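You operate a simulated robot arm through the tools that you are given. There is no shell and no other tool. Be economical: measure what you need, move in short steps, check, and stop when the job is done.

You are at the controls of a simulated robot arm. One attempt, no reset.

JOB
Roll the blisters out of the fresh patch, then clamp it.
Fine: wide roller back on the mat, board in, red grip down. Set down upright: wide roller. What is to be rubbed or washed off counts as gone when no trace of it is left.

It is judged by the outcome, as a careful person would: the job done as asked, and still so three seconds after it is handed in. It fails if anything else is knocked over, pushed out of place, dropped, spilled or broken.

ROBOT AND FRAMES
A 7-joint arm with a fingered hand on a trunk, on a base that drives. Base frame: it is fixed to the floor where the robot stands at the start and does not move with it; the origin is under the middle of the robot, x ahead of it, y to its left, z up; the surface under the hand at the start is at about z = 830. Units: mm, rad, N and s.
With the tool pointing down near the work surface it reaches from about 360 to 700 mm from the robot's upright axis, wherever it stands. Its first joint turns from -1.204 to 3.002 rad. Places, roughly: clamp pad [700, -500, 900]; green mat [500, 0, 800]; grey patch [750, -1000, 750]; heat dial [500, 300, 900]; lever with the red grip [700, -500, 1000]; peg [500, -1500, 750]; sliding board [500, -500, 800]; switch of the warm air unit [600, 400, 900]; torn blue sheet (26x20x3 cm) [500, -500, 800]. Payload 3.2 kg.
The tool frame sits at the grasp point between the pads (the TCP): z along the fingers, y along the line on which they close. The tips reach 26 mm beyond it. The gripper opens to 88 mm. The gripper's body begins 30 mm behind the TCP. The gripper is a hand of 5 fingers: y runs from the thumb to the fingers, the wrist lies at [-16, -108, -172] in the tool frame, and closing takes about 1.5 s.
Orientation is that of the tool frame in the base frame, as a unit quaternion [x, y, z, w]. With the fingers straight down and the wrist toward the robot, the tool's x, y and z point along [0, 1, 0], [1, 0, 0] and [0, 0, -1] of the base frame.

CONTROLS
- The arm moves only by the tool jog_arm. Its argument "moves" is a list of rows, each an object (a shift or turn left out is 0, a gripper value left out holds the last) with "translation": the shift along the tool's x, y, z in units of 25 mm (1.0 is 25 mm), a list of three; "angular": the turn, a rotation vector about the tool's x, y, z in units of 4 degrees (1.0 is 4 degrees), a list of three; "jaw": the closure, from 0 (fully open) to 1 (shut). In form: [{"translation": [tx, ty, tz], "angular": [rx, ry, rz], "jaw": jaw}, ...]. A call has 1 to 8 rows; each row shifts and turns the commanded pose from where the row before left it, along the tool's axes as they then stand. A call with a number of a shift or a turn outside -1 to 1 is refused whole. Rows are played at 5 a second. More than 50 mm and 0.15 rad between two rows, or a gripper value outside its range, and nothing of the call is played. A pose out of reach is approached as far as the arm can. The call stops where the force on the tool passes 40 N (or 10 N more than at its start, if that is more) or the arm is blocked; 0.2 s more then pass. The fingers move at their own pace (about 72 mm/s each) and stop on an object; they squeeze with about 31 N. The grip force told is the motor's: it shows also when the fingers shut on nothing. Time passes only in rows, and 0.2 s behind the last, so rows that do not move let the fingers close. It gives the time, the measured TCP pose, the force on the tool (base axes), the opening and the grip force at its end, in the units of the frame above (readings bear some noise), with the torque about the TCP (base axes, N m) and any sound that the robot's microphone picked up, and new pictures: "pictures" is both (left out), scene, wrist or none.
- Cameras (640 x 400 px; columns grow to the right, rows downward): "scene" is now at [128.3, -35.4, 1386.8]; the picture's right is [-0.41, -0.91, -0.00], its down [-0.58, 0.26, -0.77] and it looks along [0.70, -0.32, -0.64] (base axes); focal length 214 px, centre (320, 200). "wrist" rides on the gripper at [67, -97, -117] in the tool frame; the picture's right is [-0.71, 0.33, -0.62], its down [-0.65, -0.65, 0.39] and it looks along [-0.28, 0.68, 0.68] (tool axes); focal length 234 px, centre (320, 200). There is no depth. A picture from a camera that has moved, and an enlarged one, comes with that camera's place and axes in the base frame and with its lens.
- raise_lower(by): slides the trunk up (or, below 0, down) by that many mm; the arm and the scene camera ride with it, the base frame stays. It gives what a move gives, with no picture.
- steer(legs): drives the robot by 1 to 6 legs, each [ahead, left, turn to the left] in mm, mm and rad, along the robot's own axes; the way and the turn of a leg run together, so that a leg with both is an arc; at most 1500 mm and 3.142 rad a leg. The arm and the cameras ride along, it lands a little off, and it stops where it bumps. It gives what a move gives, and a new picture of the scene camera.
- set_grasp(shape): the hand has 5 fingers and takes this shape, open, in about a second: jaw (thumb against the fingers, like two jaws); tri (thumb and two fingers); tip (a fingertip pinch); poke (one finger out to press); point (the index stretched); flat (the hand flat); cup (the hand cupped); fist (a fist). The gripper value then closes the fingers along that shape, each until it touches; the sizes above hold for jaw. It gives what a move gives, with no picture.
- aim_head(pan, tilt): turns the head with the scene camera to pan (to the left, within 1.501 rad either way) and tilt (down, from -0.506 to 1.204), counted from straight ahead of the robot. It gives what a move gives, and a new picture of the scene camera.
- zoom(camera, box): a new picture of the part [left, top, right, bottom] of that camera's present view, enlarged. The clock stands still meanwhile.
- hand_in(): hands the job in; it is judged then, once.

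Go step by step. Nothing tells you exact positions but the pictures and the camera data: compare them with the known pose of the tool, close in by small moves and look again before you grip or let go. The budget is 120 turns and 260 pictures, counting those below and the enlarged ones. Unless the task says otherwise, let go and move clear before handing in, and close with one line.

The tools are called after "Call:" as a command line: name --argument value ..., lists and objects as JSON in quotes. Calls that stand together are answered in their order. jog_arm: Moves the arm, as the interface text tells. Its arguments: {"type":"object","properties":{"moves":{"type":"array","items":{"type":"object","properties":{"translation":{"type":"array","items":{"type":"number"}},"angular":{"type":"array","items":{"type":"number"}},"jaw":{"type":"number"}}}},"pictures":{"type":"string","enum":["both","scene","wrist","none"]}},"required":["moves"]} The other tools are called the same way: raise_lower (by) slides the trunk up or down; set_grasp (shape) gives the hand a shape; steer (legs) drives the base; aim_head (pan, tilt) turns the head that bears the scene camera; zoom (camera, box) takes an enlarged picture of a part of a camera's view; hand_in () hands the job in.

At the start:

```text
t: 0.0
position: [379.7, -388.9, 1282.2]
orientation: [0.707, 0.707, 0.0, 0.0]
force: [0.0, -0.3, 0.7]
ft_torque: [0.01, -0.02, -0.01]
finger_gap: 87.7
grip_force: 0.1
shape: jaw
trunk travel left (down, up): [-700.0, 140.0]
robot x, y, heading: [-1.1, -0.7, 0.002]
head pan, tilt: [-0.426, 0.689]
```

scene: 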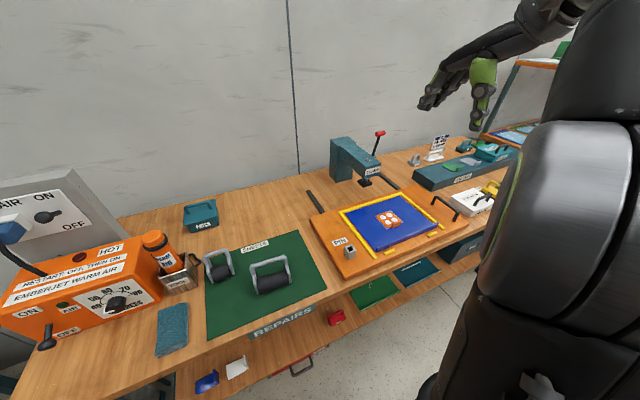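
wrist: 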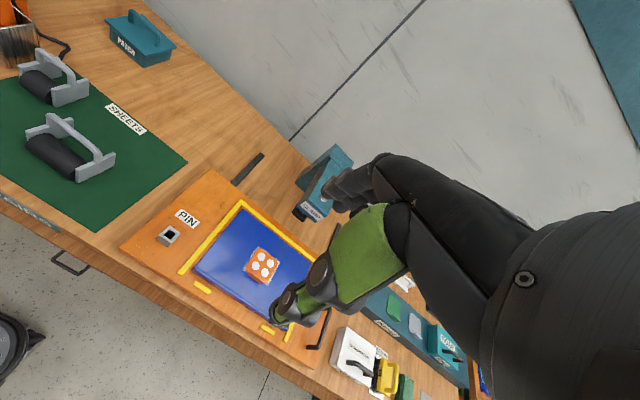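

I see a bench with a mat holding two rollers, the orange board with the blue sheet and an orange patch with four white blisters, and a clamp with a red lever. I'll zoom in for detail before moving.

Call:
zoom --camera "scene" --box '[300, 120, 540, 270]'

Call:
zoom --camera "scene" --box '[180, 190, 340, 290]'

Call:
zoom --camera "wrist" --box '[120, 140, 360, 290]'

```text
2.67 times, centred on (420, 195) of scene
camera zoom: at [128.3, -35.4, 1386.8], right [-0.41, -0.91, 0.0], down [-0.58, 0.26, -0.77], along [0.7, -0.32, -0.64], focal length 572 px, centre (53, 213)
```

zoom: 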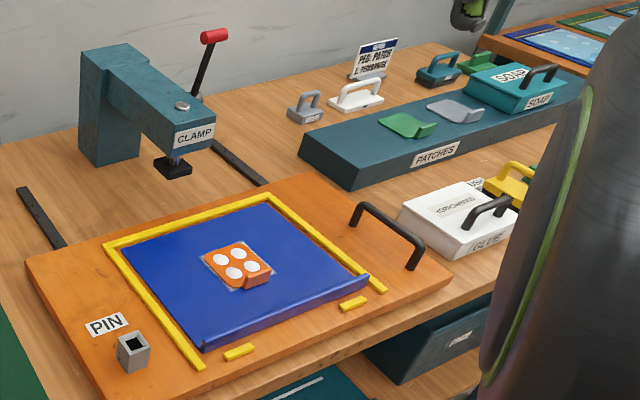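

```text
4.00 times, centred on (260, 240) of scene
camera zoom: at [128.3, -35.4, 1386.8], right [-0.41, -0.91, 0.0], down [-0.58, 0.26, -0.77], along [0.7, -0.32, -0.64], focal length 858 px, centre (560, 40)
```

zoom: 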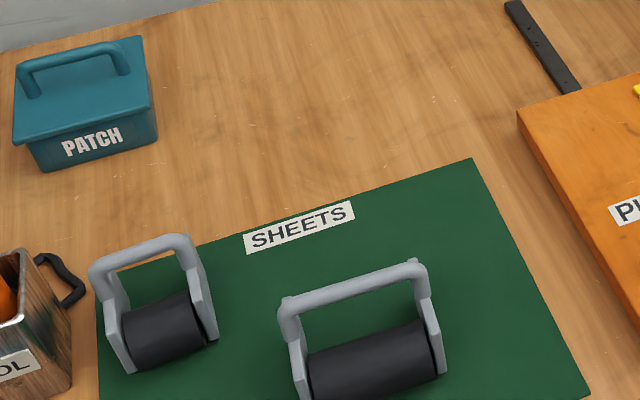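

```text
2.67 times, centred on (240, 215) of wrist
camera zoom: at [282.2, -322.6, 1398.6], right [0.33, -0.71, 0.62], down [-0.65, -0.65, -0.39], along [0.68, -0.28, -0.68], focal length 624 px, centre (533, 160)
```

zoom: 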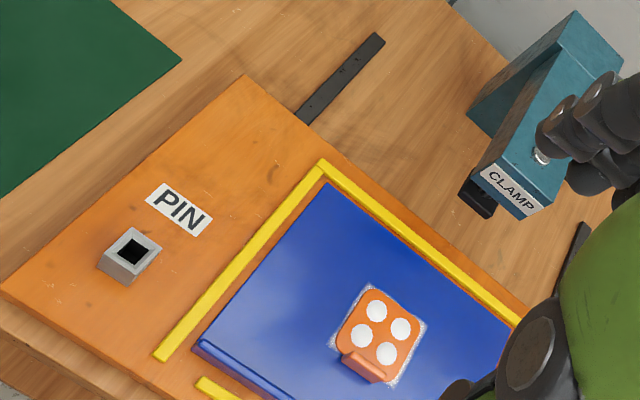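

The orange patch on the blue sheet has four white blisters, and the board sits on rails that lead under the clamp. I'll read the signs and look around before I move.

Call:
zoom --camera "scene" --box '[400, 125, 480, 175]'

Call:
zoom --camera "scene" --box '[330, 190, 450, 265]'

Call:
aim_head --pan -0.9 --tilt 0.8

Call:
aim_head --pan -0.2 --tilt 1.0

```text
8.00 times, centred on (440, 150) of scene
camera zoom: at [128.3, -35.4, 1386.8], right [-0.41, -0.91, 0.0], down [-0.58, 0.26, -0.77], along [0.7, -0.32, -0.64], focal length 1716 px, centre (-640, 600)
```

zoom: 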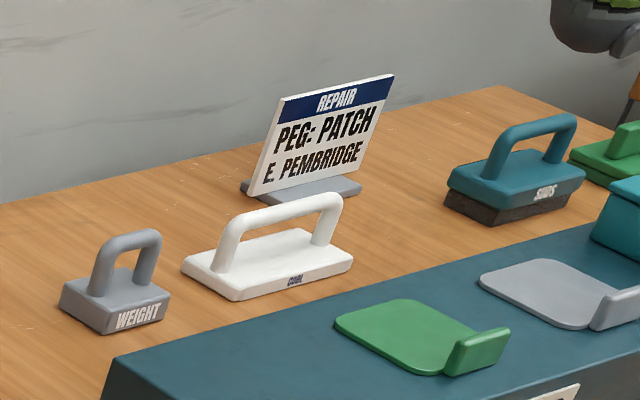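

```text
5.33 times, centred on (390, 228) of scene
camera zoom: at [128.3, -35.4, 1386.8], right [-0.41, -0.91, 0.0], down [-0.58, 0.26, -0.77], along [0.7, -0.32, -0.64], focal length 1144 px, centre (-53, 53)
```

zoom: 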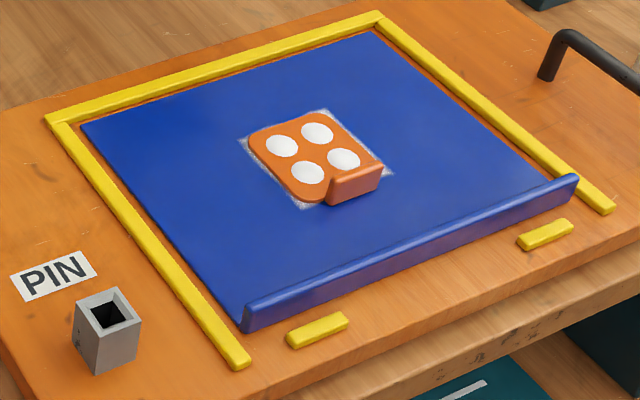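

```text
t: 0.9
position: [380.2, -389.5, 1281.8]
orientation: [0.707, 0.707, 0.0, 0.0]
force: [0.9, -0.9, 0.2]
ft_torque: [0.02, 0.03, 0.02]
finger_gap: 87.6
grip_force: 0.1
shape: jaw
trunk travel left (down, up): [-700.0, 140.0]
robot x, y, heading: [2.0, 2.9, -0.004]
head pan, tilt: [-0.901, 0.799]
camera scene: at [100.8, -63.2, 1377.6], right [-0.78, -0.62, 0.0], down [-0.45, 0.56, -0.7], along [0.43, -0.55, -0.72], focal length 214 px, centre (320, 200)
```

scene: 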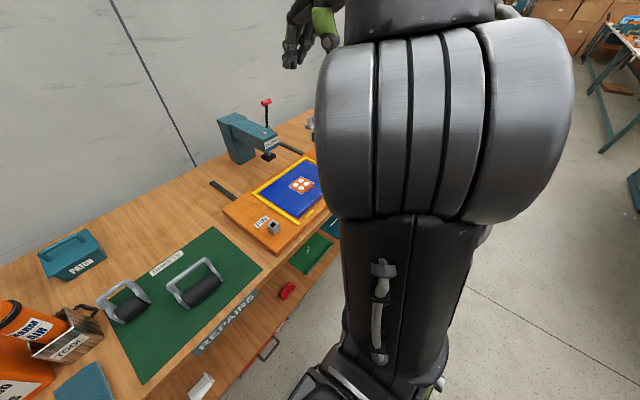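

```text
t: 2.0
position: [379.9, -387.9, 1281.1]
orientation: [0.707, 0.707, 0.0, -0.001]
force: [1.5, 0.5, -0.1]
ft_torque: [0.02, -0.02, 0.02]
finger_gap: 87.8
grip_force: 0.1
shape: jaw
trunk travel left (down, up): [-700.0, 140.0]
robot x, y, heading: [1.3, 3.2, 0.0]
head pan, tilt: [-0.201, 1.0]
camera scene: at [118.9, -14.0, 1362.5], right [-0.2, -0.98, 0.0], down [-0.82, 0.17, -0.54], along [0.53, -0.11, -0.84], focal length 214 px, centre (320, 200)
```

scene: 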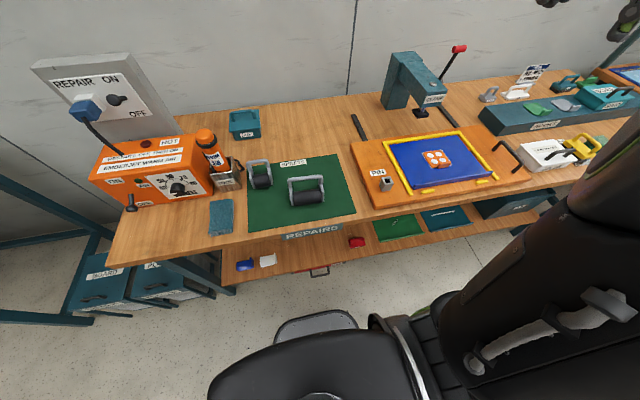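

The head view is clear. I'll zoom in on the rollers and the board to measure them.

Call:
zoom --camera "scene" --box '[230, 140, 390, 240]'

Call:
zoom --camera "scene" --box '[345, 100, 537, 220]'

Call:
zoom --camera "scene" --box '[360, 30, 488, 110]'

```text
4.00 times, centred on (310, 190) of scene
camera zoom: at [118.9, -14.0, 1362.5], right [-0.2, -0.98, 0.0], down [-0.82, 0.17, -0.54], along [0.53, -0.11, -0.84], focal length 858 px, centre (360, 240)
```

zoom: 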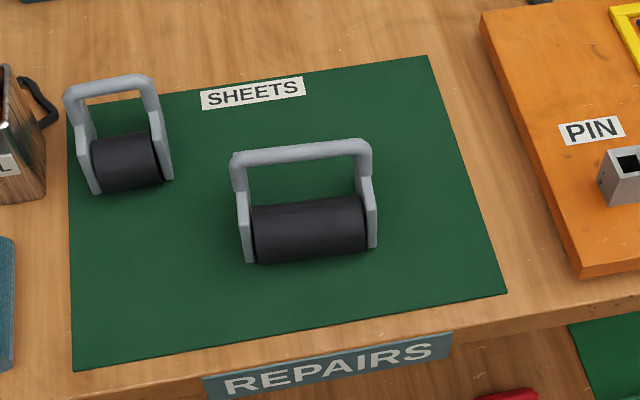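

```text
3.33 times, centred on (441, 160) of scene
camera zoom: at [118.9, -14.0, 1362.5], right [-0.2, -0.98, 0.0], down [-0.82, 0.17, -0.54], along [0.53, -0.11, -0.84], focal length 715 px, centre (-83, 333)
```

zoom: 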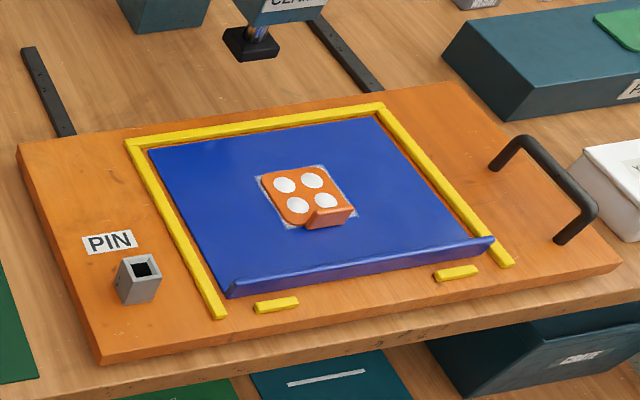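

```text
5.00 times, centred on (424, 70) of scene
camera zoom: at [118.9, -14.0, 1362.5], right [-0.2, -0.98, 0.0], down [-0.82, 0.17, -0.54], along [0.53, -0.11, -0.84], focal length 1072 px, centre (-200, 850)
```

zoom: 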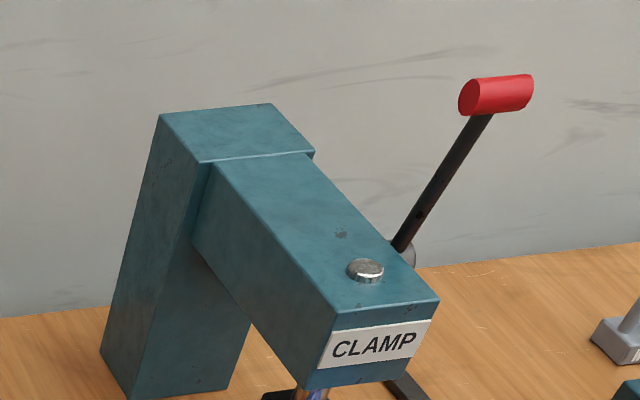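

The wide roller is near (460, -46) with its handle bar at about z 935, running along y. The patch is near (510, -467). I'll move the open hand to above the wide roller.

Call:
jog_arm --moves '[{"translation": [0.98, 0.2, 0.5]}, {"translation": [0.98, 0.2, 0.5]}, {"translation": [0.98, 0.2, 0.5]}, {"translation": [0.98, 0.2, 0.5]}, {"translation": [0.98, 0.2, 0.5]}, {"translation": [0.98, 0.2, 0.5]}, {"translation": [0.98, 0.2, 0.5]}]' --pictures "none"

Call:
jog_arm --moves '[{"translation": [0.98, 0.2, 0.8]}, {"translation": [0.98, 0.2, 0.8]}, {"translation": [0.98, 0.2, 0.8]}, {"translation": [0.98, 0.2, 0.8]}, {"translation": [0.98, 0.2, 0.8]}, {"translation": [0.98, 0.2, 0.8]}, {"translation": [0.98, 0.2, 0.8]}]'

```text
t: 3.6
position: [452.7, -259.9, 1213.1]
orientation: [0.707, 0.707, 0.0, -0.001]
force: [0.0, -0.8, 0.7]
ft_torque: [-0.04, 0.01, 0.01]
finger_gap: 87.8
grip_force: 0.1
shape: jaw
out of reach, approached as far as the arm can: row 4, 5, 6, 7
trunk travel left (down, up): [-700.0, 140.0]
robot x, y, heading: [-1.1, 0.1, -0.002]
head pan, tilt: [-0.201, 1.0]
```

```text
t: 5.2
position: [537.7, -121.6, 1077.1]
orientation: [0.708, 0.706, 0.0, -0.002]
force: [-0.5, -0.2, 0.3]
ft_torque: [-0.04, 0.0, -0.03]
finger_gap: 87.8
grip_force: 0.1
shape: jaw
out of reach, approached as far as the arm can: row 1, 2, 3, 4, 5
trunk travel left (down, up): [-700.0, 140.0]
robot x, y, heading: [0.7, 1.9, -0.001]
head pan, tilt: [-0.201, 1.0]
camera scene: at [119.2, -13.2, 1362.5], right [-0.2, -0.98, 0.0], down [-0.82, 0.17, -0.54], along [0.53, -0.11, -0.84], focal length 214 px, centre (320, 200)
camera wrist: at [439.5, -55.9, 1194.7], right [0.33, -0.71, 0.62], down [-0.66, -0.65, -0.39], along [0.68, -0.28, -0.68], focal length 234 px, centre (320, 200)
```

scene: 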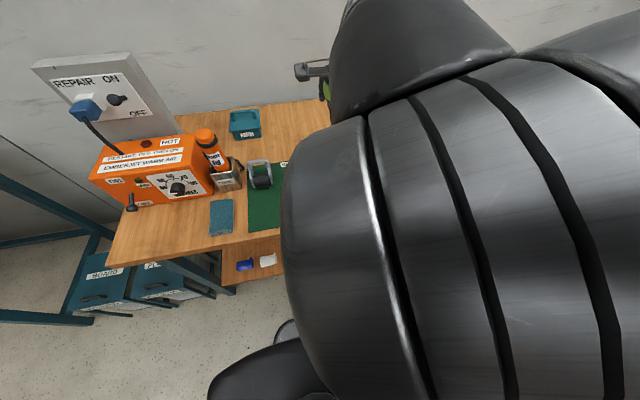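
wrist: 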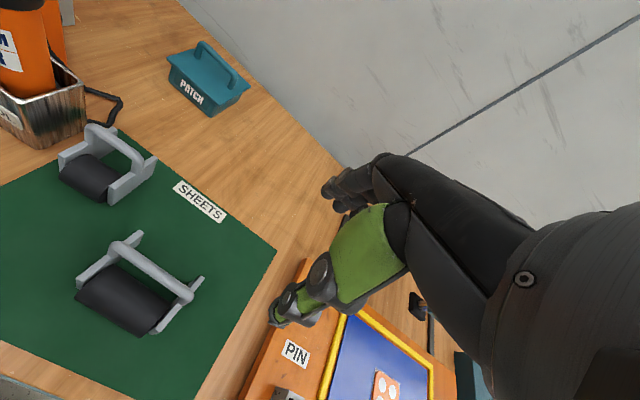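

The arm works poorly across its own body, so I'll drive left to put the roller on the robot's right-front side. I'll check the pose after that.

Call:
steer --legs '[[0, 250, 0]]'

Call:
jog_arm --moves '[{"translation": [0, 0, 0]}]' --pictures "wrist"

```text
t: 7.0
position: [536.6, 126.3, 1077.6]
orientation: [0.706, 0.709, 0.001, -0.002]
force: [0.2, 0.0, 0.0]
ft_torque: [-0.03, -0.04, -0.03]
finger_gap: 87.7
grip_force: 0.1
shape: jaw
trunk travel left (down, up): [-700.0, 140.0]
robot x, y, heading: [-0.1, 249.8, 0.004]
head pan, tilt: [-0.201, 1.0]
camera scene: at [118.5, 232.7, 1362.5], right [-0.2, -0.98, 0.0], down [-0.83, 0.16, -0.54], along [0.53, -0.11, -0.84], focal length 214 px, centre (320, 200)
```

scene: 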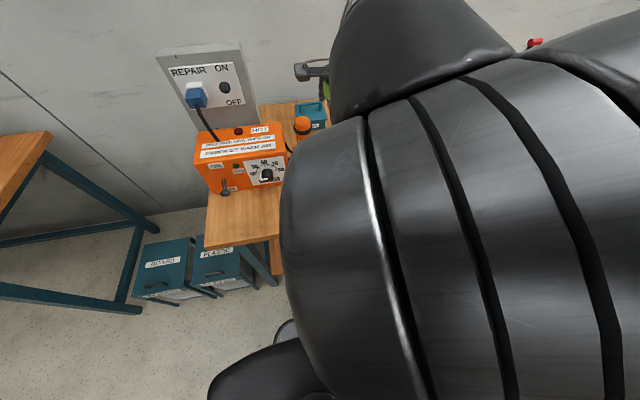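

```text
t: 7.4
position: [535.6, 125.7, 1077.6]
orientation: [0.706, 0.708, 0.002, -0.003]
force: [-0.2, -0.4, 0.1]
ft_torque: [-0.01, -0.01, 0.0]
finger_gap: 87.8
grip_force: 0.1
shape: jaw
trunk travel left (down, up): [-700.0, 140.0]
robot x, y, heading: [-1.5, 247.7, -0.003]
head pan, tilt: [-0.201, 1.0]
camera wrist: at [438.9, 190.1, 1195.5], right [0.33, -0.71, 0.62], down [-0.65, -0.65, -0.39], along [0.68, -0.27, -0.68], focal length 234 px, centre (320, 200)
```

wrist: 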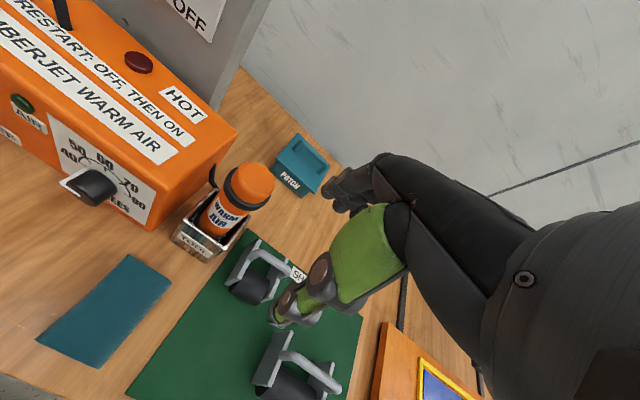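

The hand is at (536, 126, 1078). I'll jog it to above the wide roller at about (458, -46, 1000).

Call:
jog_arm --moves '[{"translation": [-0.98, -0.44, 0.3]}, {"translation": [-0.98, -0.44, 0.3]}, {"translation": [-0.98, -0.44, 0.3]}, {"translation": [-0.98, -0.44, 0.3]}, {"translation": [-0.98, -0.44, 0.3]}, {"translation": [-0.98, -0.44, 0.3]}, {"translation": [-0.98, -0.44, 0.3]}, {"translation": [0, 0, 0]}]'

```text
t: 9.2
position: [458.9, -45.2, 1024.7]
orientation: [0.706, 0.708, 0.0, -0.002]
force: [-0.7, -0.1, -1.1]
ft_torque: [0.0, 0.0, 0.04]
finger_gap: 88.0
grip_force: 0.0
shape: jaw
trunk travel left (down, up): [-700.0, 140.0]
robot x, y, heading: [-3.3, 246.2, 0.004]
head pan, tilt: [-0.201, 1.0]
camera scene: at [118.6, 233.0, 1362.5], right [-0.2, -0.98, 0.0], down [-0.83, 0.16, -0.54], along [0.53, -0.11, -0.84], focal length 214 px, centre (320, 200)
camera wrist: at [361.7, 20.1, 1142.4], right [0.34, -0.71, 0.62], down [-0.65, -0.65, -0.39], along [0.68, -0.27, -0.68], focal length 234 px, centre (320, 200)
```

scene: 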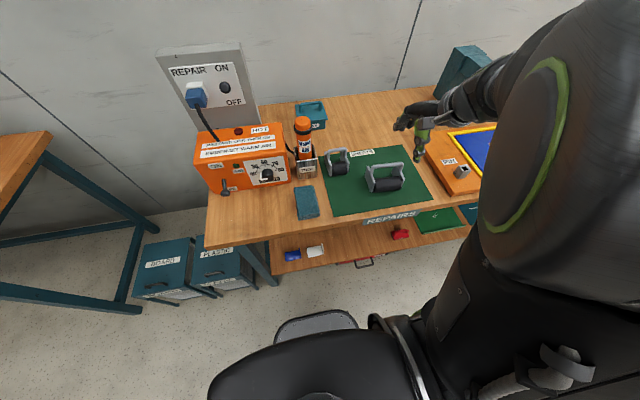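
wrist: 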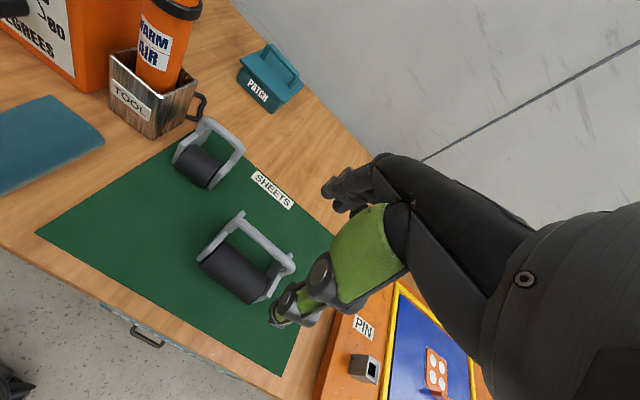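

The hand is above and to the right of the roller. I'll zoom both views to measure the handle more exactly.

Call:
zoom --camera "wrist" --box '[180, 190, 340, 290]'

Call:
zoom --camera "scene" --box '[320, 90, 480, 190]'

```text
4.00 times, centred on (260, 240) of wrist
camera zoom: at [361.7, 20.1, 1142.4], right [0.34, -0.71, 0.62], down [-0.65, -0.65, -0.39], along [0.68, -0.27, -0.68], focal length 937 px, centre (560, 40)
```

zoom: 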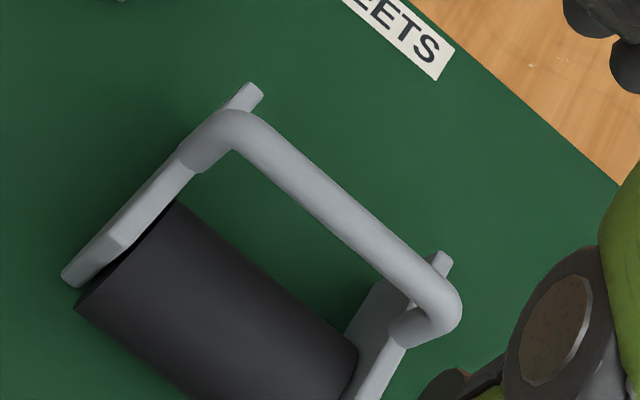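

```text
4.00 times, centred on (400, 140) of scene
camera zoom: at [118.6, 233.0, 1362.5], right [-0.2, -0.98, 0.0], down [-0.83, 0.16, -0.54], along [0.53, -0.11, -0.84], focal length 858 px, centre (0, 440)
```

zoom: 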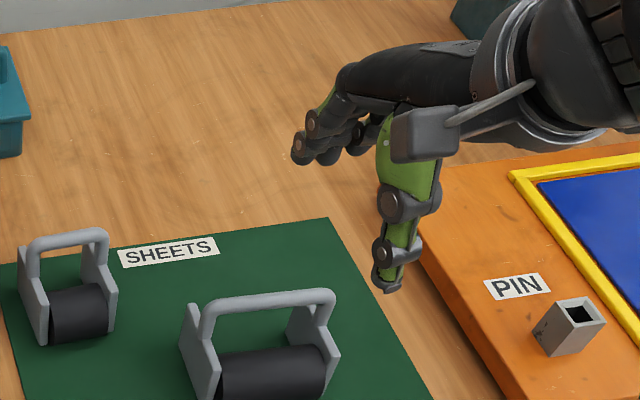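

I put the handle bar at about x 486, y 0 to -85, z 905. I'll move above it, come down partway and look again.

Call:
jog_arm --moves '[{"translation": [0.1, 0.55, 0.5]}, {"translation": [0, 0.5, 0.5]}, {"translation": [0, 0, 0.5]}, {"translation": [0, 0, 0.5]}, {"translation": [0, 0, 0]}]'

Call:
zoom --camera "scene" --box '[320, 110, 480, 210]'

Call:
zoom --camera "wrist" --box '[200, 150, 400, 275]'

```text
t: 10.4
position: [484.7, -42.8, 974.8]
orientation: [0.705, 0.709, 0.001, -0.002]
force: [0.3, -0.2, 0.7]
ft_torque: [-0.01, 0.02, 0.02]
finger_gap: 87.8
grip_force: 0.1
shape: jaw
trunk travel left (down, up): [-700.0, 140.0]
robot x, y, heading: [-1.6, 243.5, 0.003]
head pan, tilt: [-0.201, 1.0]
camera scene: at [118.3, 232.6, 1362.5], right [-0.2, -0.98, 0.0], down [-0.83, 0.16, -0.54], along [0.53, -0.11, -0.84], focal length 214 px, centre (320, 200)
camera wrist: at [387.6, 23.3, 1093.0], right [0.34, -0.71, 0.62], down [-0.65, -0.65, -0.39], along [0.68, -0.27, -0.68], focal length 234 px, centre (320, 200)
```

scene: 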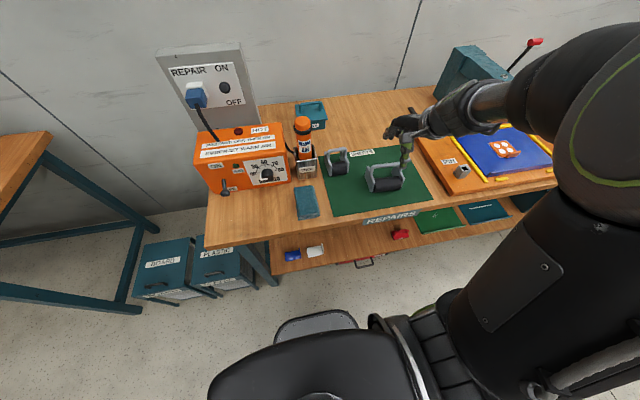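
wrist: 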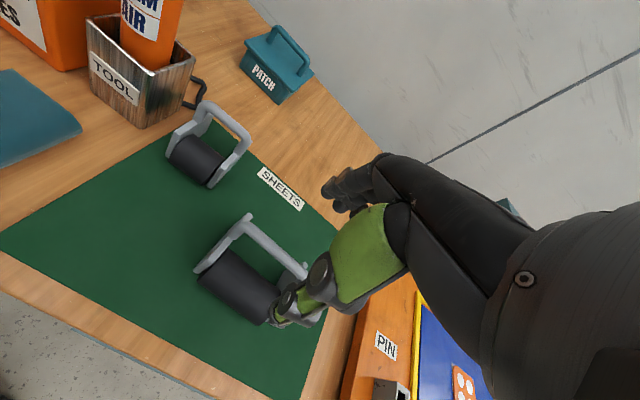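

```text
4.00 times, centred on (400, 160) of scene
camera zoom: at [118.3, 232.6, 1362.5], right [-0.2, -0.98, 0.0], down [-0.83, 0.16, -0.54], along [0.53, -0.11, -0.84], focal length 858 px, centre (0, 360)
```

zoom: 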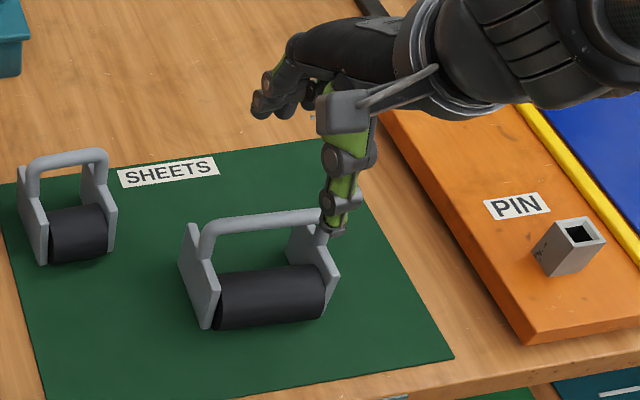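

```text
3.20 times, centred on (300, 212) of wrist
camera zoom: at [387.6, 23.3, 1093.0], right [0.34, -0.71, 0.62], down [-0.65, -0.65, -0.39], along [0.68, -0.27, -0.68], focal length 749 px, centre (384, 160)
```

zoom: 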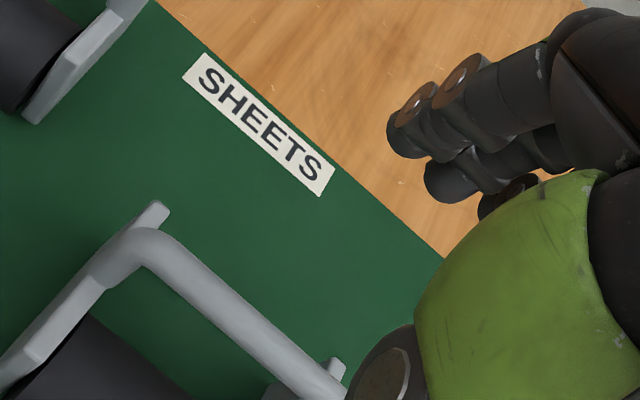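

The bar is between the thumb and fingers, centred near y -36. I'll shift 7 mm, lower to z 909 and check before closing.

Call:
jog_arm --moves '[{"translation": [0.28, 0, 0.6]}, {"translation": [0, 0, 0.6]}, {"translation": [0, 0, 0.6]}, {"translation": [0, 0, 0.6]}, {"translation": [0, 0, 0.24]}, {"translation": [0, 0, 0]}]'

Call:
zoom --camera "scene" --box '[340, 130, 436, 190]'

Call:
zoom --camera "wrist" --box '[220, 180, 380, 280]'

```text
t: 11.8
position: [486.8, -35.5, 907.6]
orientation: [0.706, 0.708, 0.002, -0.003]
force: [0.8, 0.1, 0.7]
ft_torque: [0.02, -0.02, -0.01]
finger_gap: 87.9
grip_force: 0.0
shape: jaw
trunk travel left (down, up): [-700.0, 140.0]
robot x, y, heading: [-2.0, 246.2, 0.007]
head pan, tilt: [-0.201, 1.0]
camera scene: at [118.5, 232.3, 1362.5], right [-0.2, -0.98, 0.0], down [-0.83, 0.16, -0.54], along [0.53, -0.11, -0.84], focal length 214 px, centre (320, 200)
camera wrist: at [390.1, 30.0, 1025.5], right [0.34, -0.71, 0.62], down [-0.65, -0.65, -0.39], along [0.68, -0.27, -0.68], focal length 234 px, centre (320, 200)
```

scene: 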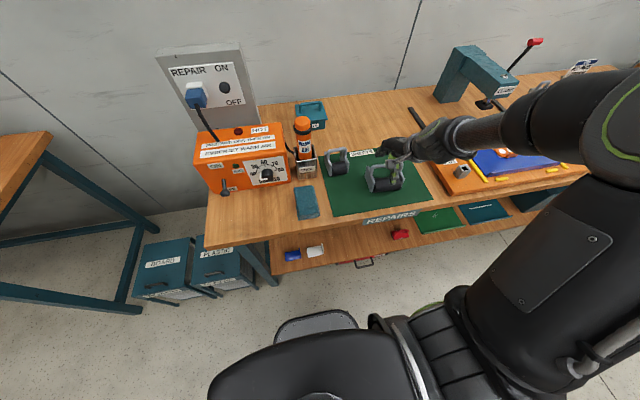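
wrist: 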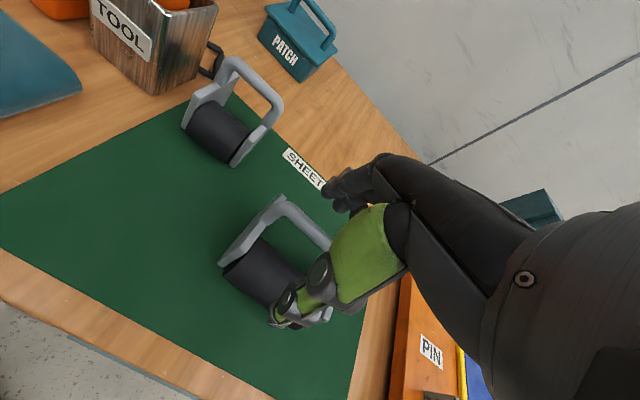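

```text
6.67 times, centred on (388, 160) of scene
camera zoom: at [118.5, 232.3, 1362.5], right [-0.2, -0.98, 0.0], down [-0.83, 0.16, -0.54], along [0.53, -0.11, -0.84], focal length 1430 px, centre (-133, 467)
```

zoom: 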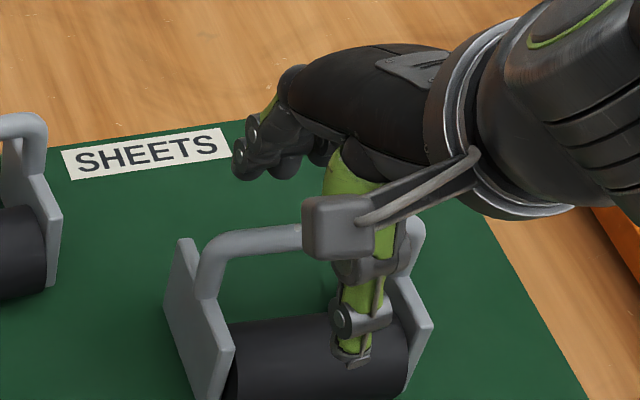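

```text
4.00 times, centred on (300, 230) of wrist
camera zoom: at [390.1, 30.0, 1025.5], right [0.34, -0.71, 0.62], down [-0.65, -0.65, -0.39], along [0.68, -0.27, -0.68], focal length 937 px, centre (400, 80)
```

zoom: 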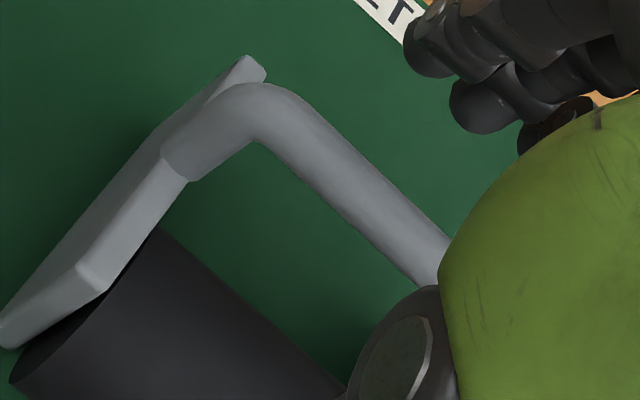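

The bar is inside the open hand. I'll close the fingers and watch.

Call:
jog_arm --moves '[{"jaw": 1}, {"jaw": 1}, {"jaw": 1}, {"jaw": 1}, {"jaw": 1}, {"jaw": 1}, {"jaw": 1}, {"jaw": 1}]'

Call:
zoom --camera "scene" --box '[340, 130, 436, 190]'

Call:
zoom --camera "wrist" --box '[220, 180, 380, 280]'

```text
t: 13.6
position: [487.2, -35.6, 910.3]
orientation: [0.705, 0.709, 0.002, 0.001]
force: [6.1, -1.6, 16.4]
ft_torque: [-0.2, -0.28, 0.12]
finger_gap: 1.5
grip_force: 31.3
shape: jaw
trunk travel left (down, up): [-700.0, 140.0]
robot x, y, heading: [3.0, 246.5, 0.005]
head pan, tilt: [-0.201, 1.0]
camera scene: at [117.3, 233.4, 1362.8], right [-0.2, -0.98, 0.0], down [-0.82, 0.16, -0.54], along [0.53, -0.11, -0.84], focal length 214 px, centre (320, 200)
camera wrist: at [389.9, 30.6, 1027.2], right [0.33, -0.71, 0.62], down [-0.65, -0.65, -0.39], along [0.68, -0.28, -0.68], focal length 234 px, centre (320, 200)
```

scene: 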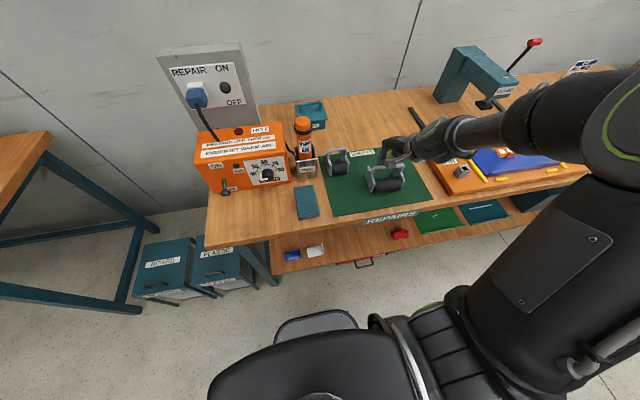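
wrist: 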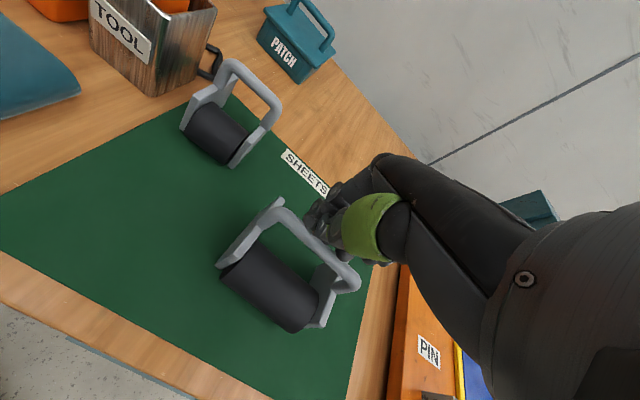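

```text
6.67 times, centred on (388, 160) of scene
camera zoom: at [117.3, 233.4, 1362.8], right [-0.2, -0.98, 0.0], down [-0.82, 0.16, -0.54], along [0.53, -0.11, -0.84], focal length 1430 px, centre (-133, 467)
```

zoom: 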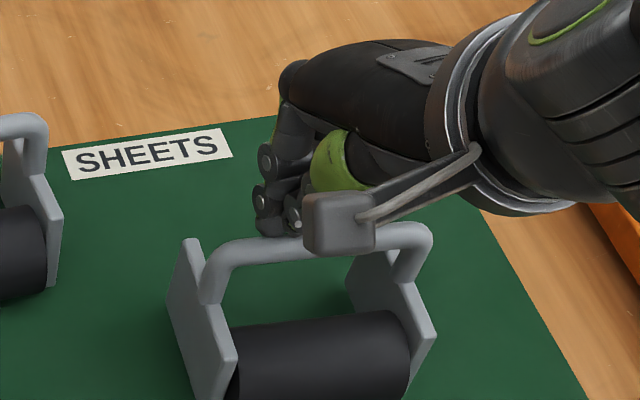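

```text
4.00 times, centred on (300, 230) of wrist
camera zoom: at [389.9, 30.6, 1027.2], right [0.33, -0.71, 0.62], down [-0.65, -0.65, -0.39], along [0.68, -0.28, -0.68], focal length 937 px, centre (400, 80)
```

zoom: 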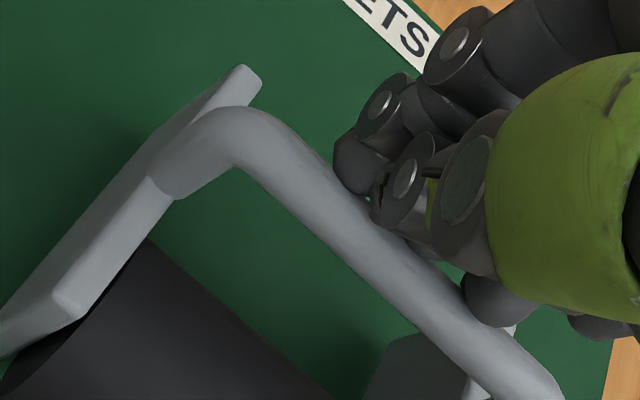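

The fingers shut above the bar without catching it, so the bar is lower than I took it to be (about z 890, x 490). I'll lift, open and look at the roller's shape again.

Call:
jog_arm --moves '[{"translation": [0, 0, -1]}, {"translation": [0, 0, -1]}, {"translation": [0, 0, -1], "jaw": 0}, {"translation": [0, -1, -0.5], "jaw": 0}, {"translation": [0, -1, 0], "jaw": 0}, {"translation": [1, -1, 0], "jaw": 0}, {"translation": [1, 0, 0], "jaw": 0}, {"jaw": 0}]'

Call:
zoom --camera "scene" --box '[320, 130, 448, 210]'

Call:
zoom --camera "wrist" --box '[160, 180, 352, 300]'

```text
t: 15.4
position: [426.4, -1.4, 984.9]
orientation: [0.705, 0.709, 0.001, -0.002]
force: [-0.1, -0.7, 0.3]
ft_torque: [0.0, -0.01, -0.01]
finger_gap: 87.6
grip_force: 0.1
shape: jaw
out of reach, approached as far as the arm can: row 6, 7
trunk travel left (down, up): [-700.0, 140.0]
robot x, y, heading: [-0.5, 246.5, 0.005]
head pan, tilt: [-0.201, 1.0]
camera scene: at [118.0, 232.8, 1362.5], right [-0.2, -0.98, 0.0], down [-0.83, 0.16, -0.54], along [0.53, -0.11, -0.84], focal length 214 px, centre (320, 200)
camera wrist: at [328.6, 64.5, 1103.0], right [0.34, -0.71, 0.62], down [-0.65, -0.65, -0.39], along [0.68, -0.27, -0.68], focal length 234 px, centre (320, 200)
```

scene: 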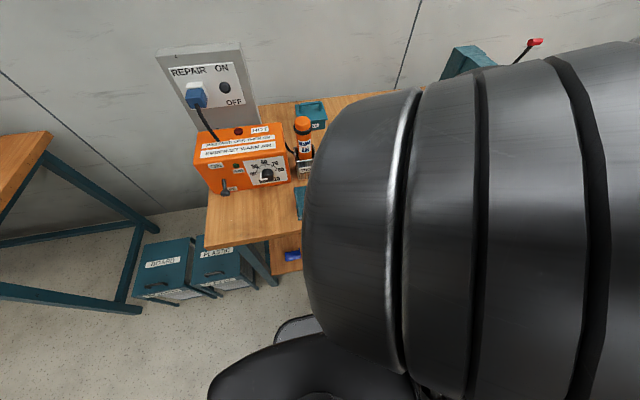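
wrist: 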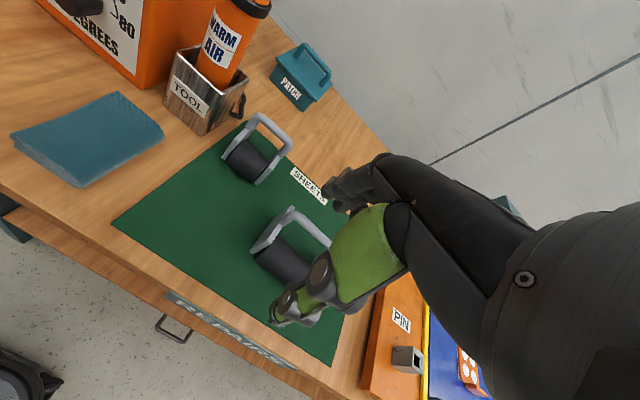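

```text
5.00 times, centred on (384, 170) of scene
camera zoom: at [118.0, 232.8, 1362.5], right [-0.2, -0.98, 0.0], down [-0.83, 0.16, -0.54], along [0.53, -0.11, -0.84], focal length 1072 px, centre (0, 350)
```

zoom: 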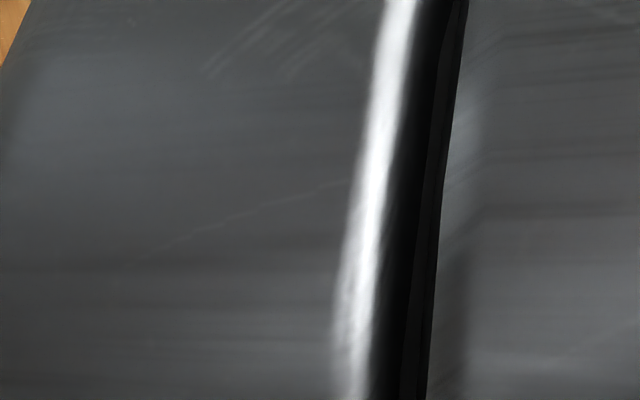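

```text
3.33 times, centred on (256, 240) of wrist
camera zoom: at [328.6, 64.5, 1103.0], right [0.34, -0.71, 0.62], down [-0.65, -0.65, -0.39], along [0.68, -0.27, -0.68], focal length 781 px, centre (533, 67)
```

zoom: 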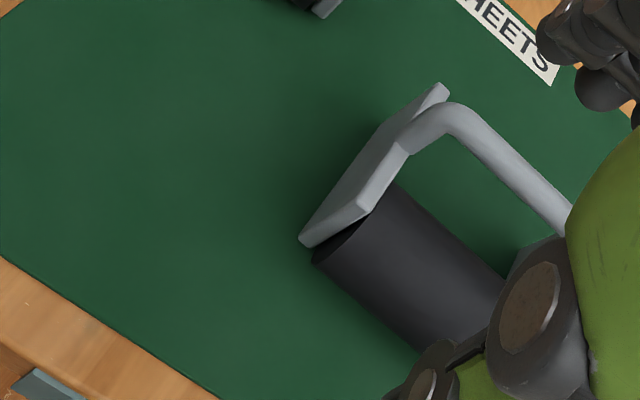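

The roller sits at the front of the frame (axis near x 456, z 853). The bar is behind and above it at about (497, -42, 889), so I'll tilt the tool 20°, half close the hand, and slip the thumb in between.

Call:
jog_arm --moves '[{"translation": [-0.4, 0.9, 0.2], "jaw": 0.6}, {"translation": [-0.4, 0.9, 0.2]}, {"translation": [-0.4, 1, 0.2]}, {"translation": [-0.4, 1, 0.3]}, {"translation": [0, 0, 0.3]}, {"translation": [0, 0, 0]}]' --pictures "none"

Call:
jog_arm --moves '[{"angular": [1, 0, 0]}, {"angular": [1, 0, 0]}, {"angular": [1, 0, 0]}, {"angular": [1, 0, 0]}, {"angular": [1, 0, 0]}, {"translation": [0, 0, 0]}]'

Call:
zoom --camera "scene" --box '[330, 120, 442, 190]'

Call:
zoom --camera "wrist" --box '[180, 160, 372, 280]'

```text
t: 16.8
position: [519.3, -43.1, 955.8]
orientation: [0.706, 0.708, 0.002, -0.003]
force: [0.4, 0.4, 0.5]
ft_torque: [0.01, 0.02, 0.03]
finger_gap: 35.7
grip_force: 0.0
shape: jaw
trunk travel left (down, up): [-700.0, 140.0]
robot x, y, heading: [1.9, 241.4, 0.003]
head pan, tilt: [-0.201, 1.0]
```

```text
t: 18.2
position: [520.4, -41.7, 955.9]
orientation: [0.695, 0.698, -0.121, -0.124]
force: [-1.0, -0.1, -0.2]
ft_torque: [0.0, 0.01, 0.0]
finger_gap: 35.5
grip_force: 0.0
shape: jaw
trunk travel left (down, up): [-700.0, 140.0]
robot x, y, heading: [1.3, 243.6, 0.004]
head pan, tilt: [-0.201, 1.0]
camera scene: at [118.2, 232.3, 1362.5], right [-0.2, -0.98, 0.0], down [-0.83, 0.16, -0.54], along [0.53, -0.11, -0.84], focal length 214 px, centre (320, 200)
camera wrist: at [468.0, 24.1, 1099.6], right [0.53, -0.71, 0.47], down [-0.75, -0.65, -0.14], along [0.41, -0.27, -0.87], focal length 234 px, centre (320, 200)
```

scene: 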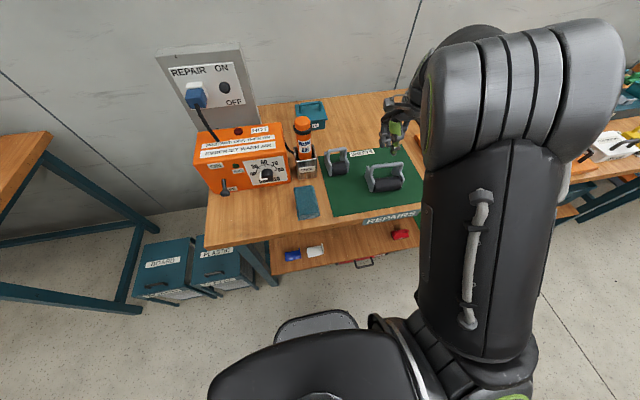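
wrist: 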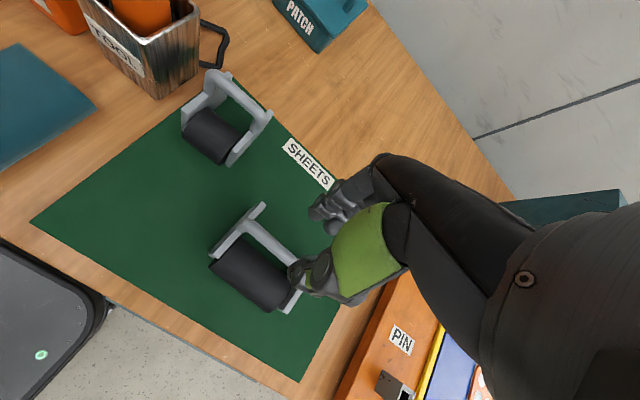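

```text
5.71 times, centred on (386, 155) of scene
camera zoom: at [118.2, 232.3, 1362.5], right [-0.2, -0.98, 0.0], down [-0.83, 0.16, -0.54], along [0.53, -0.11, -0.84], focal length 1226 px, centre (-57, 457)
```

zoom: 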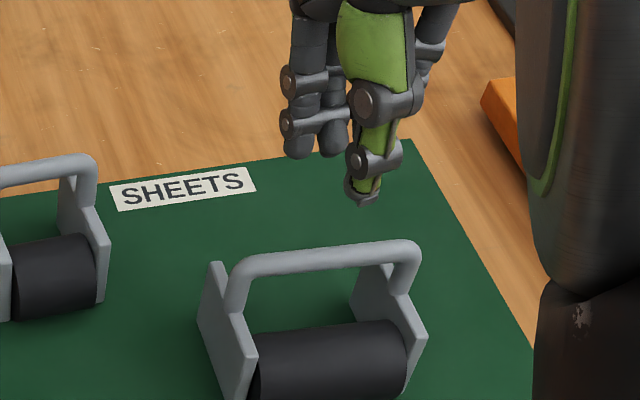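

```text
3.33 times, centred on (276, 220) of wrist
camera zoom: at [468.0, 24.1, 1099.6], right [0.53, -0.71, 0.47], down [-0.75, -0.65, -0.14], along [0.41, -0.27, -0.87], focal length 781 px, centre (467, 133)
```

zoom: 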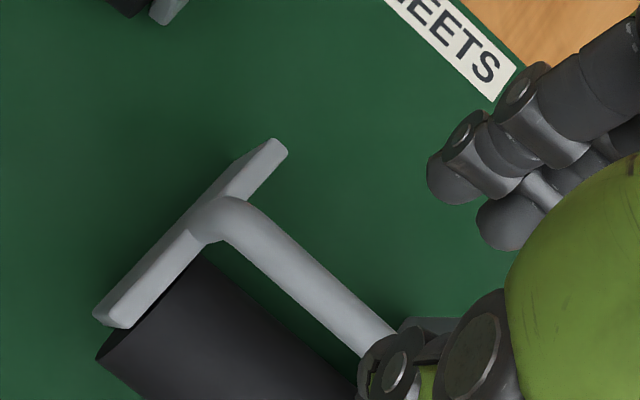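

The near-vertical view puts the bar at about (503, -44, 880), with the roller just in front of it. I'll descend along the tool axis, stopping short to check.

Call:
jog_arm --moves '[{"translation": [-0.1, 0.2, 0.7]}, {"translation": [0, 0.19, 0.7]}, {"translation": [0, 0, 0.7]}, {"translation": [0, 0, 0]}]'

Call:
zoom --camera "scene" --box '[346, 140, 426, 190]'

Call:
zoom --camera "wrist" --box '[220, 180, 380, 280]'

```text
t: 19.2
position: [511.3, -44.3, 902.4]
orientation: [0.695, 0.698, -0.122, -0.125]
force: [0.4, 0.3, -0.1]
ft_torque: [0.02, 0.01, 0.0]
finger_gap: 35.3
grip_force: 0.1
shape: jaw
trunk travel left (down, up): [-700.0, 140.0]
robot x, y, heading: [-2.0, 247.5, 0.004]
head pan, tilt: [-0.201, 1.0]
camera scene: at [118.5, 232.5, 1362.5], right [-0.2, -0.98, 0.0], down [-0.83, 0.16, -0.54], along [0.53, -0.11, -0.84], focal length 214 px, centre (320, 200)
camera wrist: at [459.7, 21.3, 1046.0], right [0.53, -0.71, 0.47], down [-0.74, -0.65, -0.14], along [0.41, -0.27, -0.87], focal length 234 px, centre (320, 200)
```

scene: 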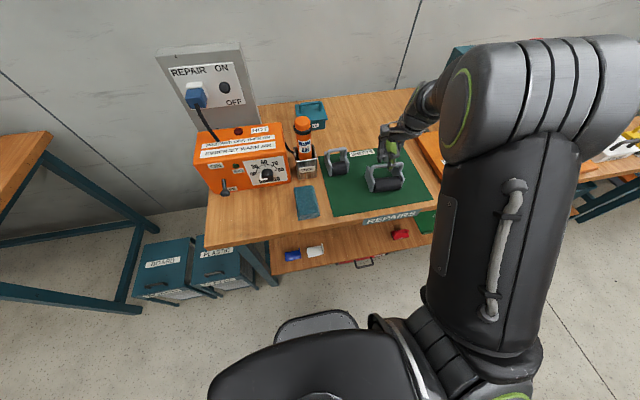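
wrist: 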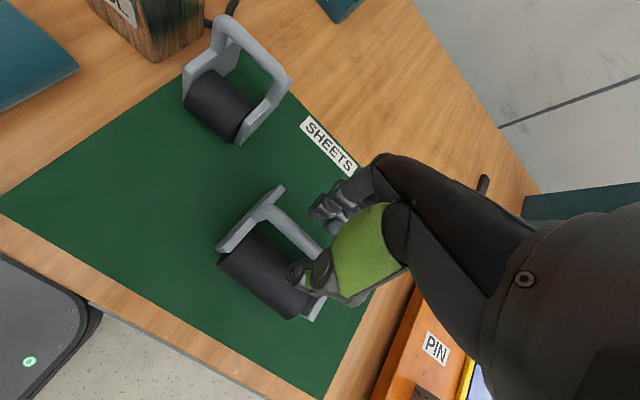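

```text
8.00 times, centred on (386, 165) of scene
camera zoom: at [118.5, 232.5, 1362.5], right [-0.2, -0.98, 0.0], down [-0.83, 0.16, -0.54], along [0.53, -0.11, -0.84], focal length 1716 px, centre (-208, 480)
```

zoom: 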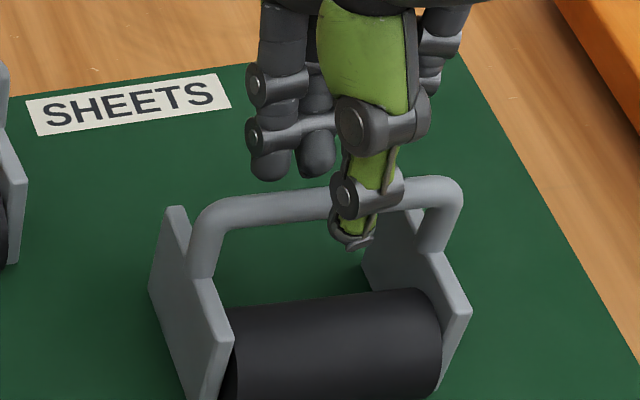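

```text
4.00 times, centred on (300, 230) of wrist
camera zoom: at [459.7, 21.3, 1046.0], right [0.53, -0.71, 0.47], down [-0.74, -0.65, -0.14], along [0.41, -0.27, -0.87], focal length 937 px, centre (400, 80)
```

zoom: 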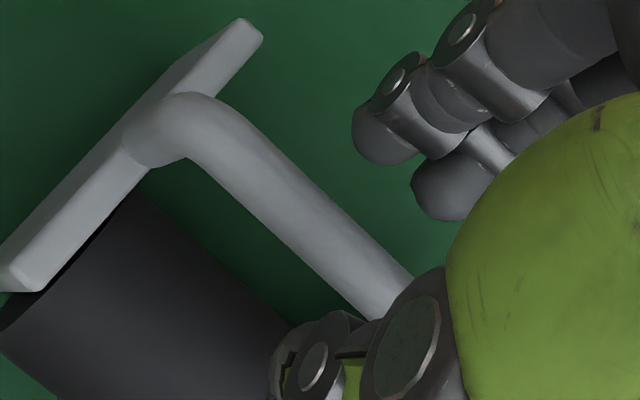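

The thumb is in front of the bar and the fingers are behind it, which is right. I'll shift about 9 mm left to centre and go down the last 17 mm.

Call:
jog_arm --moves '[{"translation": [0.36, 0, 0.25]}, {"translation": [0, 0, 0.25]}, {"translation": [0, 0, 0.2]}, {"translation": [0, 0, 0]}]' --pictures "none"

Call:
zoom --camera "scene" --box '[346, 140, 426, 190]'

Call:
zoom --camera "wrist" --box '[220, 180, 380, 280]'

```text
t: 20.2
position: [505.8, -33.6, 885.5]
orientation: [0.695, 0.697, -0.122, -0.125]
force: [-0.9, -0.7, 0.0]
ft_torque: [0.0, 0.01, -0.01]
finger_gap: 35.2
grip_force: 0.0
shape: jaw
trunk travel left (down, up): [-700.0, 140.0]
robot x, y, heading: [-0.4, 245.4, 0.005]
head pan, tilt: [-0.201, 1.0]
```

```text
8.00 times, centred on (386, 165) of scene
camera zoom: at [118.5, 232.2, 1362.5], right [-0.2, -0.98, 0.0], down [-0.83, 0.16, -0.54], along [0.53, -0.11, -0.84], focal length 1716 px, centre (-208, 480)
```

zoom: 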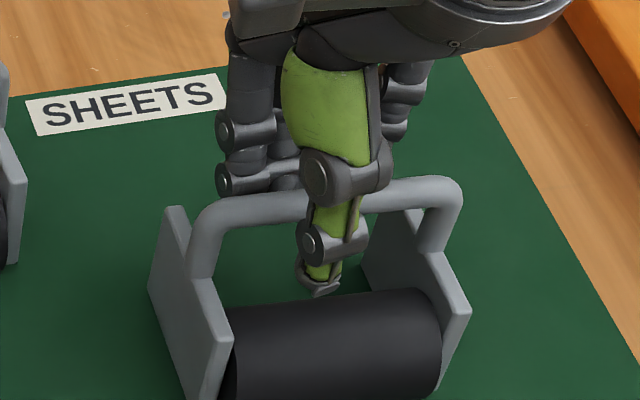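

```text
4.00 times, centred on (300, 230) of wrist
camera zoom: at [454.3, 31.4, 1029.3], right [0.53, -0.71, 0.47], down [-0.75, -0.65, -0.14], along [0.41, -0.27, -0.87], focal length 937 px, centre (400, 80)
```

zoom: 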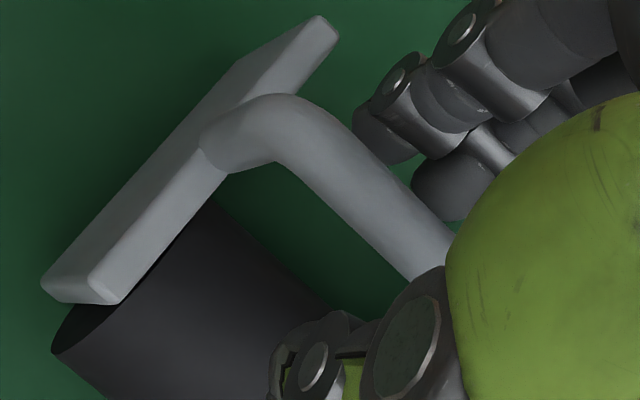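

There's no contact and the bar lies between the thumb and fingers. I'll go 3 mm lower and close.

Call:
jog_arm --moves '[{"translation": [0, 0, 0.12]}, {"jaw": 1}, {"jaw": 1}, {"jaw": 1}, {"jaw": 1}, {"jaw": 1}, {"jaw": 1}]' --pictures "none"

Call:
zoom --camera "scene" --box '[346, 140, 426, 190]'

Call:
zoom --camera "wrist" --box '[220, 180, 380, 280]'

```text
t: 21.8
position: [504.8, -34.1, 883.2]
orientation: [0.695, 0.697, -0.121, -0.125]
force: [-0.4, 0.6, -0.5]
ft_torque: [0.03, -0.05, -0.01]
finger_gap: 2.3
grip_force: 30.6
shape: jaw
trunk travel left (down, up): [-700.0, 140.0]
robot x, y, heading: [-1.3, 244.6, 0.0]
head pan, tilt: [-0.201, 1.0]
```

```text
8.00 times, centred on (386, 165) of scene
camera zoom: at [118.8, 232.0, 1362.4], right [-0.2, -0.98, 0.0], down [-0.83, 0.16, -0.54], along [0.53, -0.11, -0.84], focal length 1716 px, centre (-208, 480)
```

zoom: 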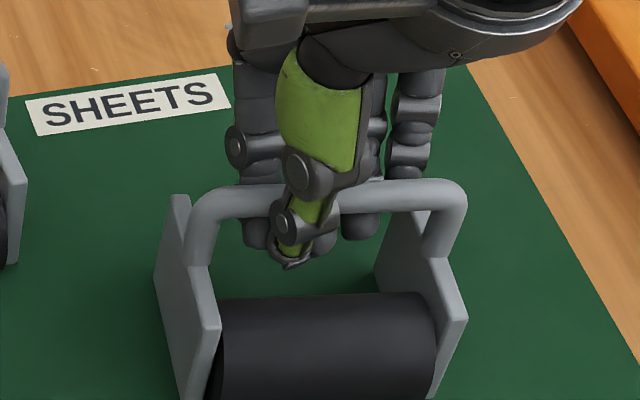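

```text
4.00 times, centred on (300, 230) of wrist
camera zoom: at [452.9, 30.5, 1026.3], right [0.53, -0.71, 0.47], down [-0.75, -0.65, -0.14], along [0.41, -0.27, -0.87], focal length 937 px, centre (400, 80)
```

zoom: 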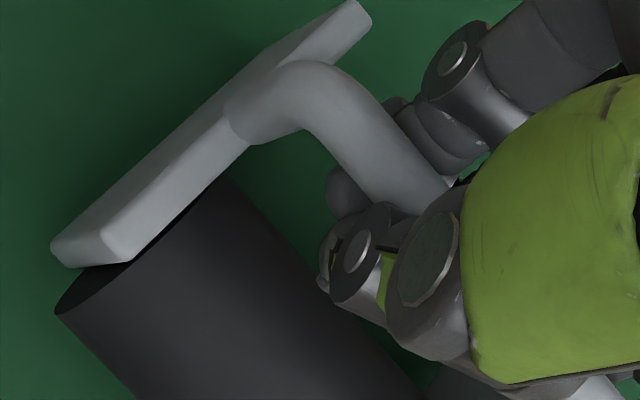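

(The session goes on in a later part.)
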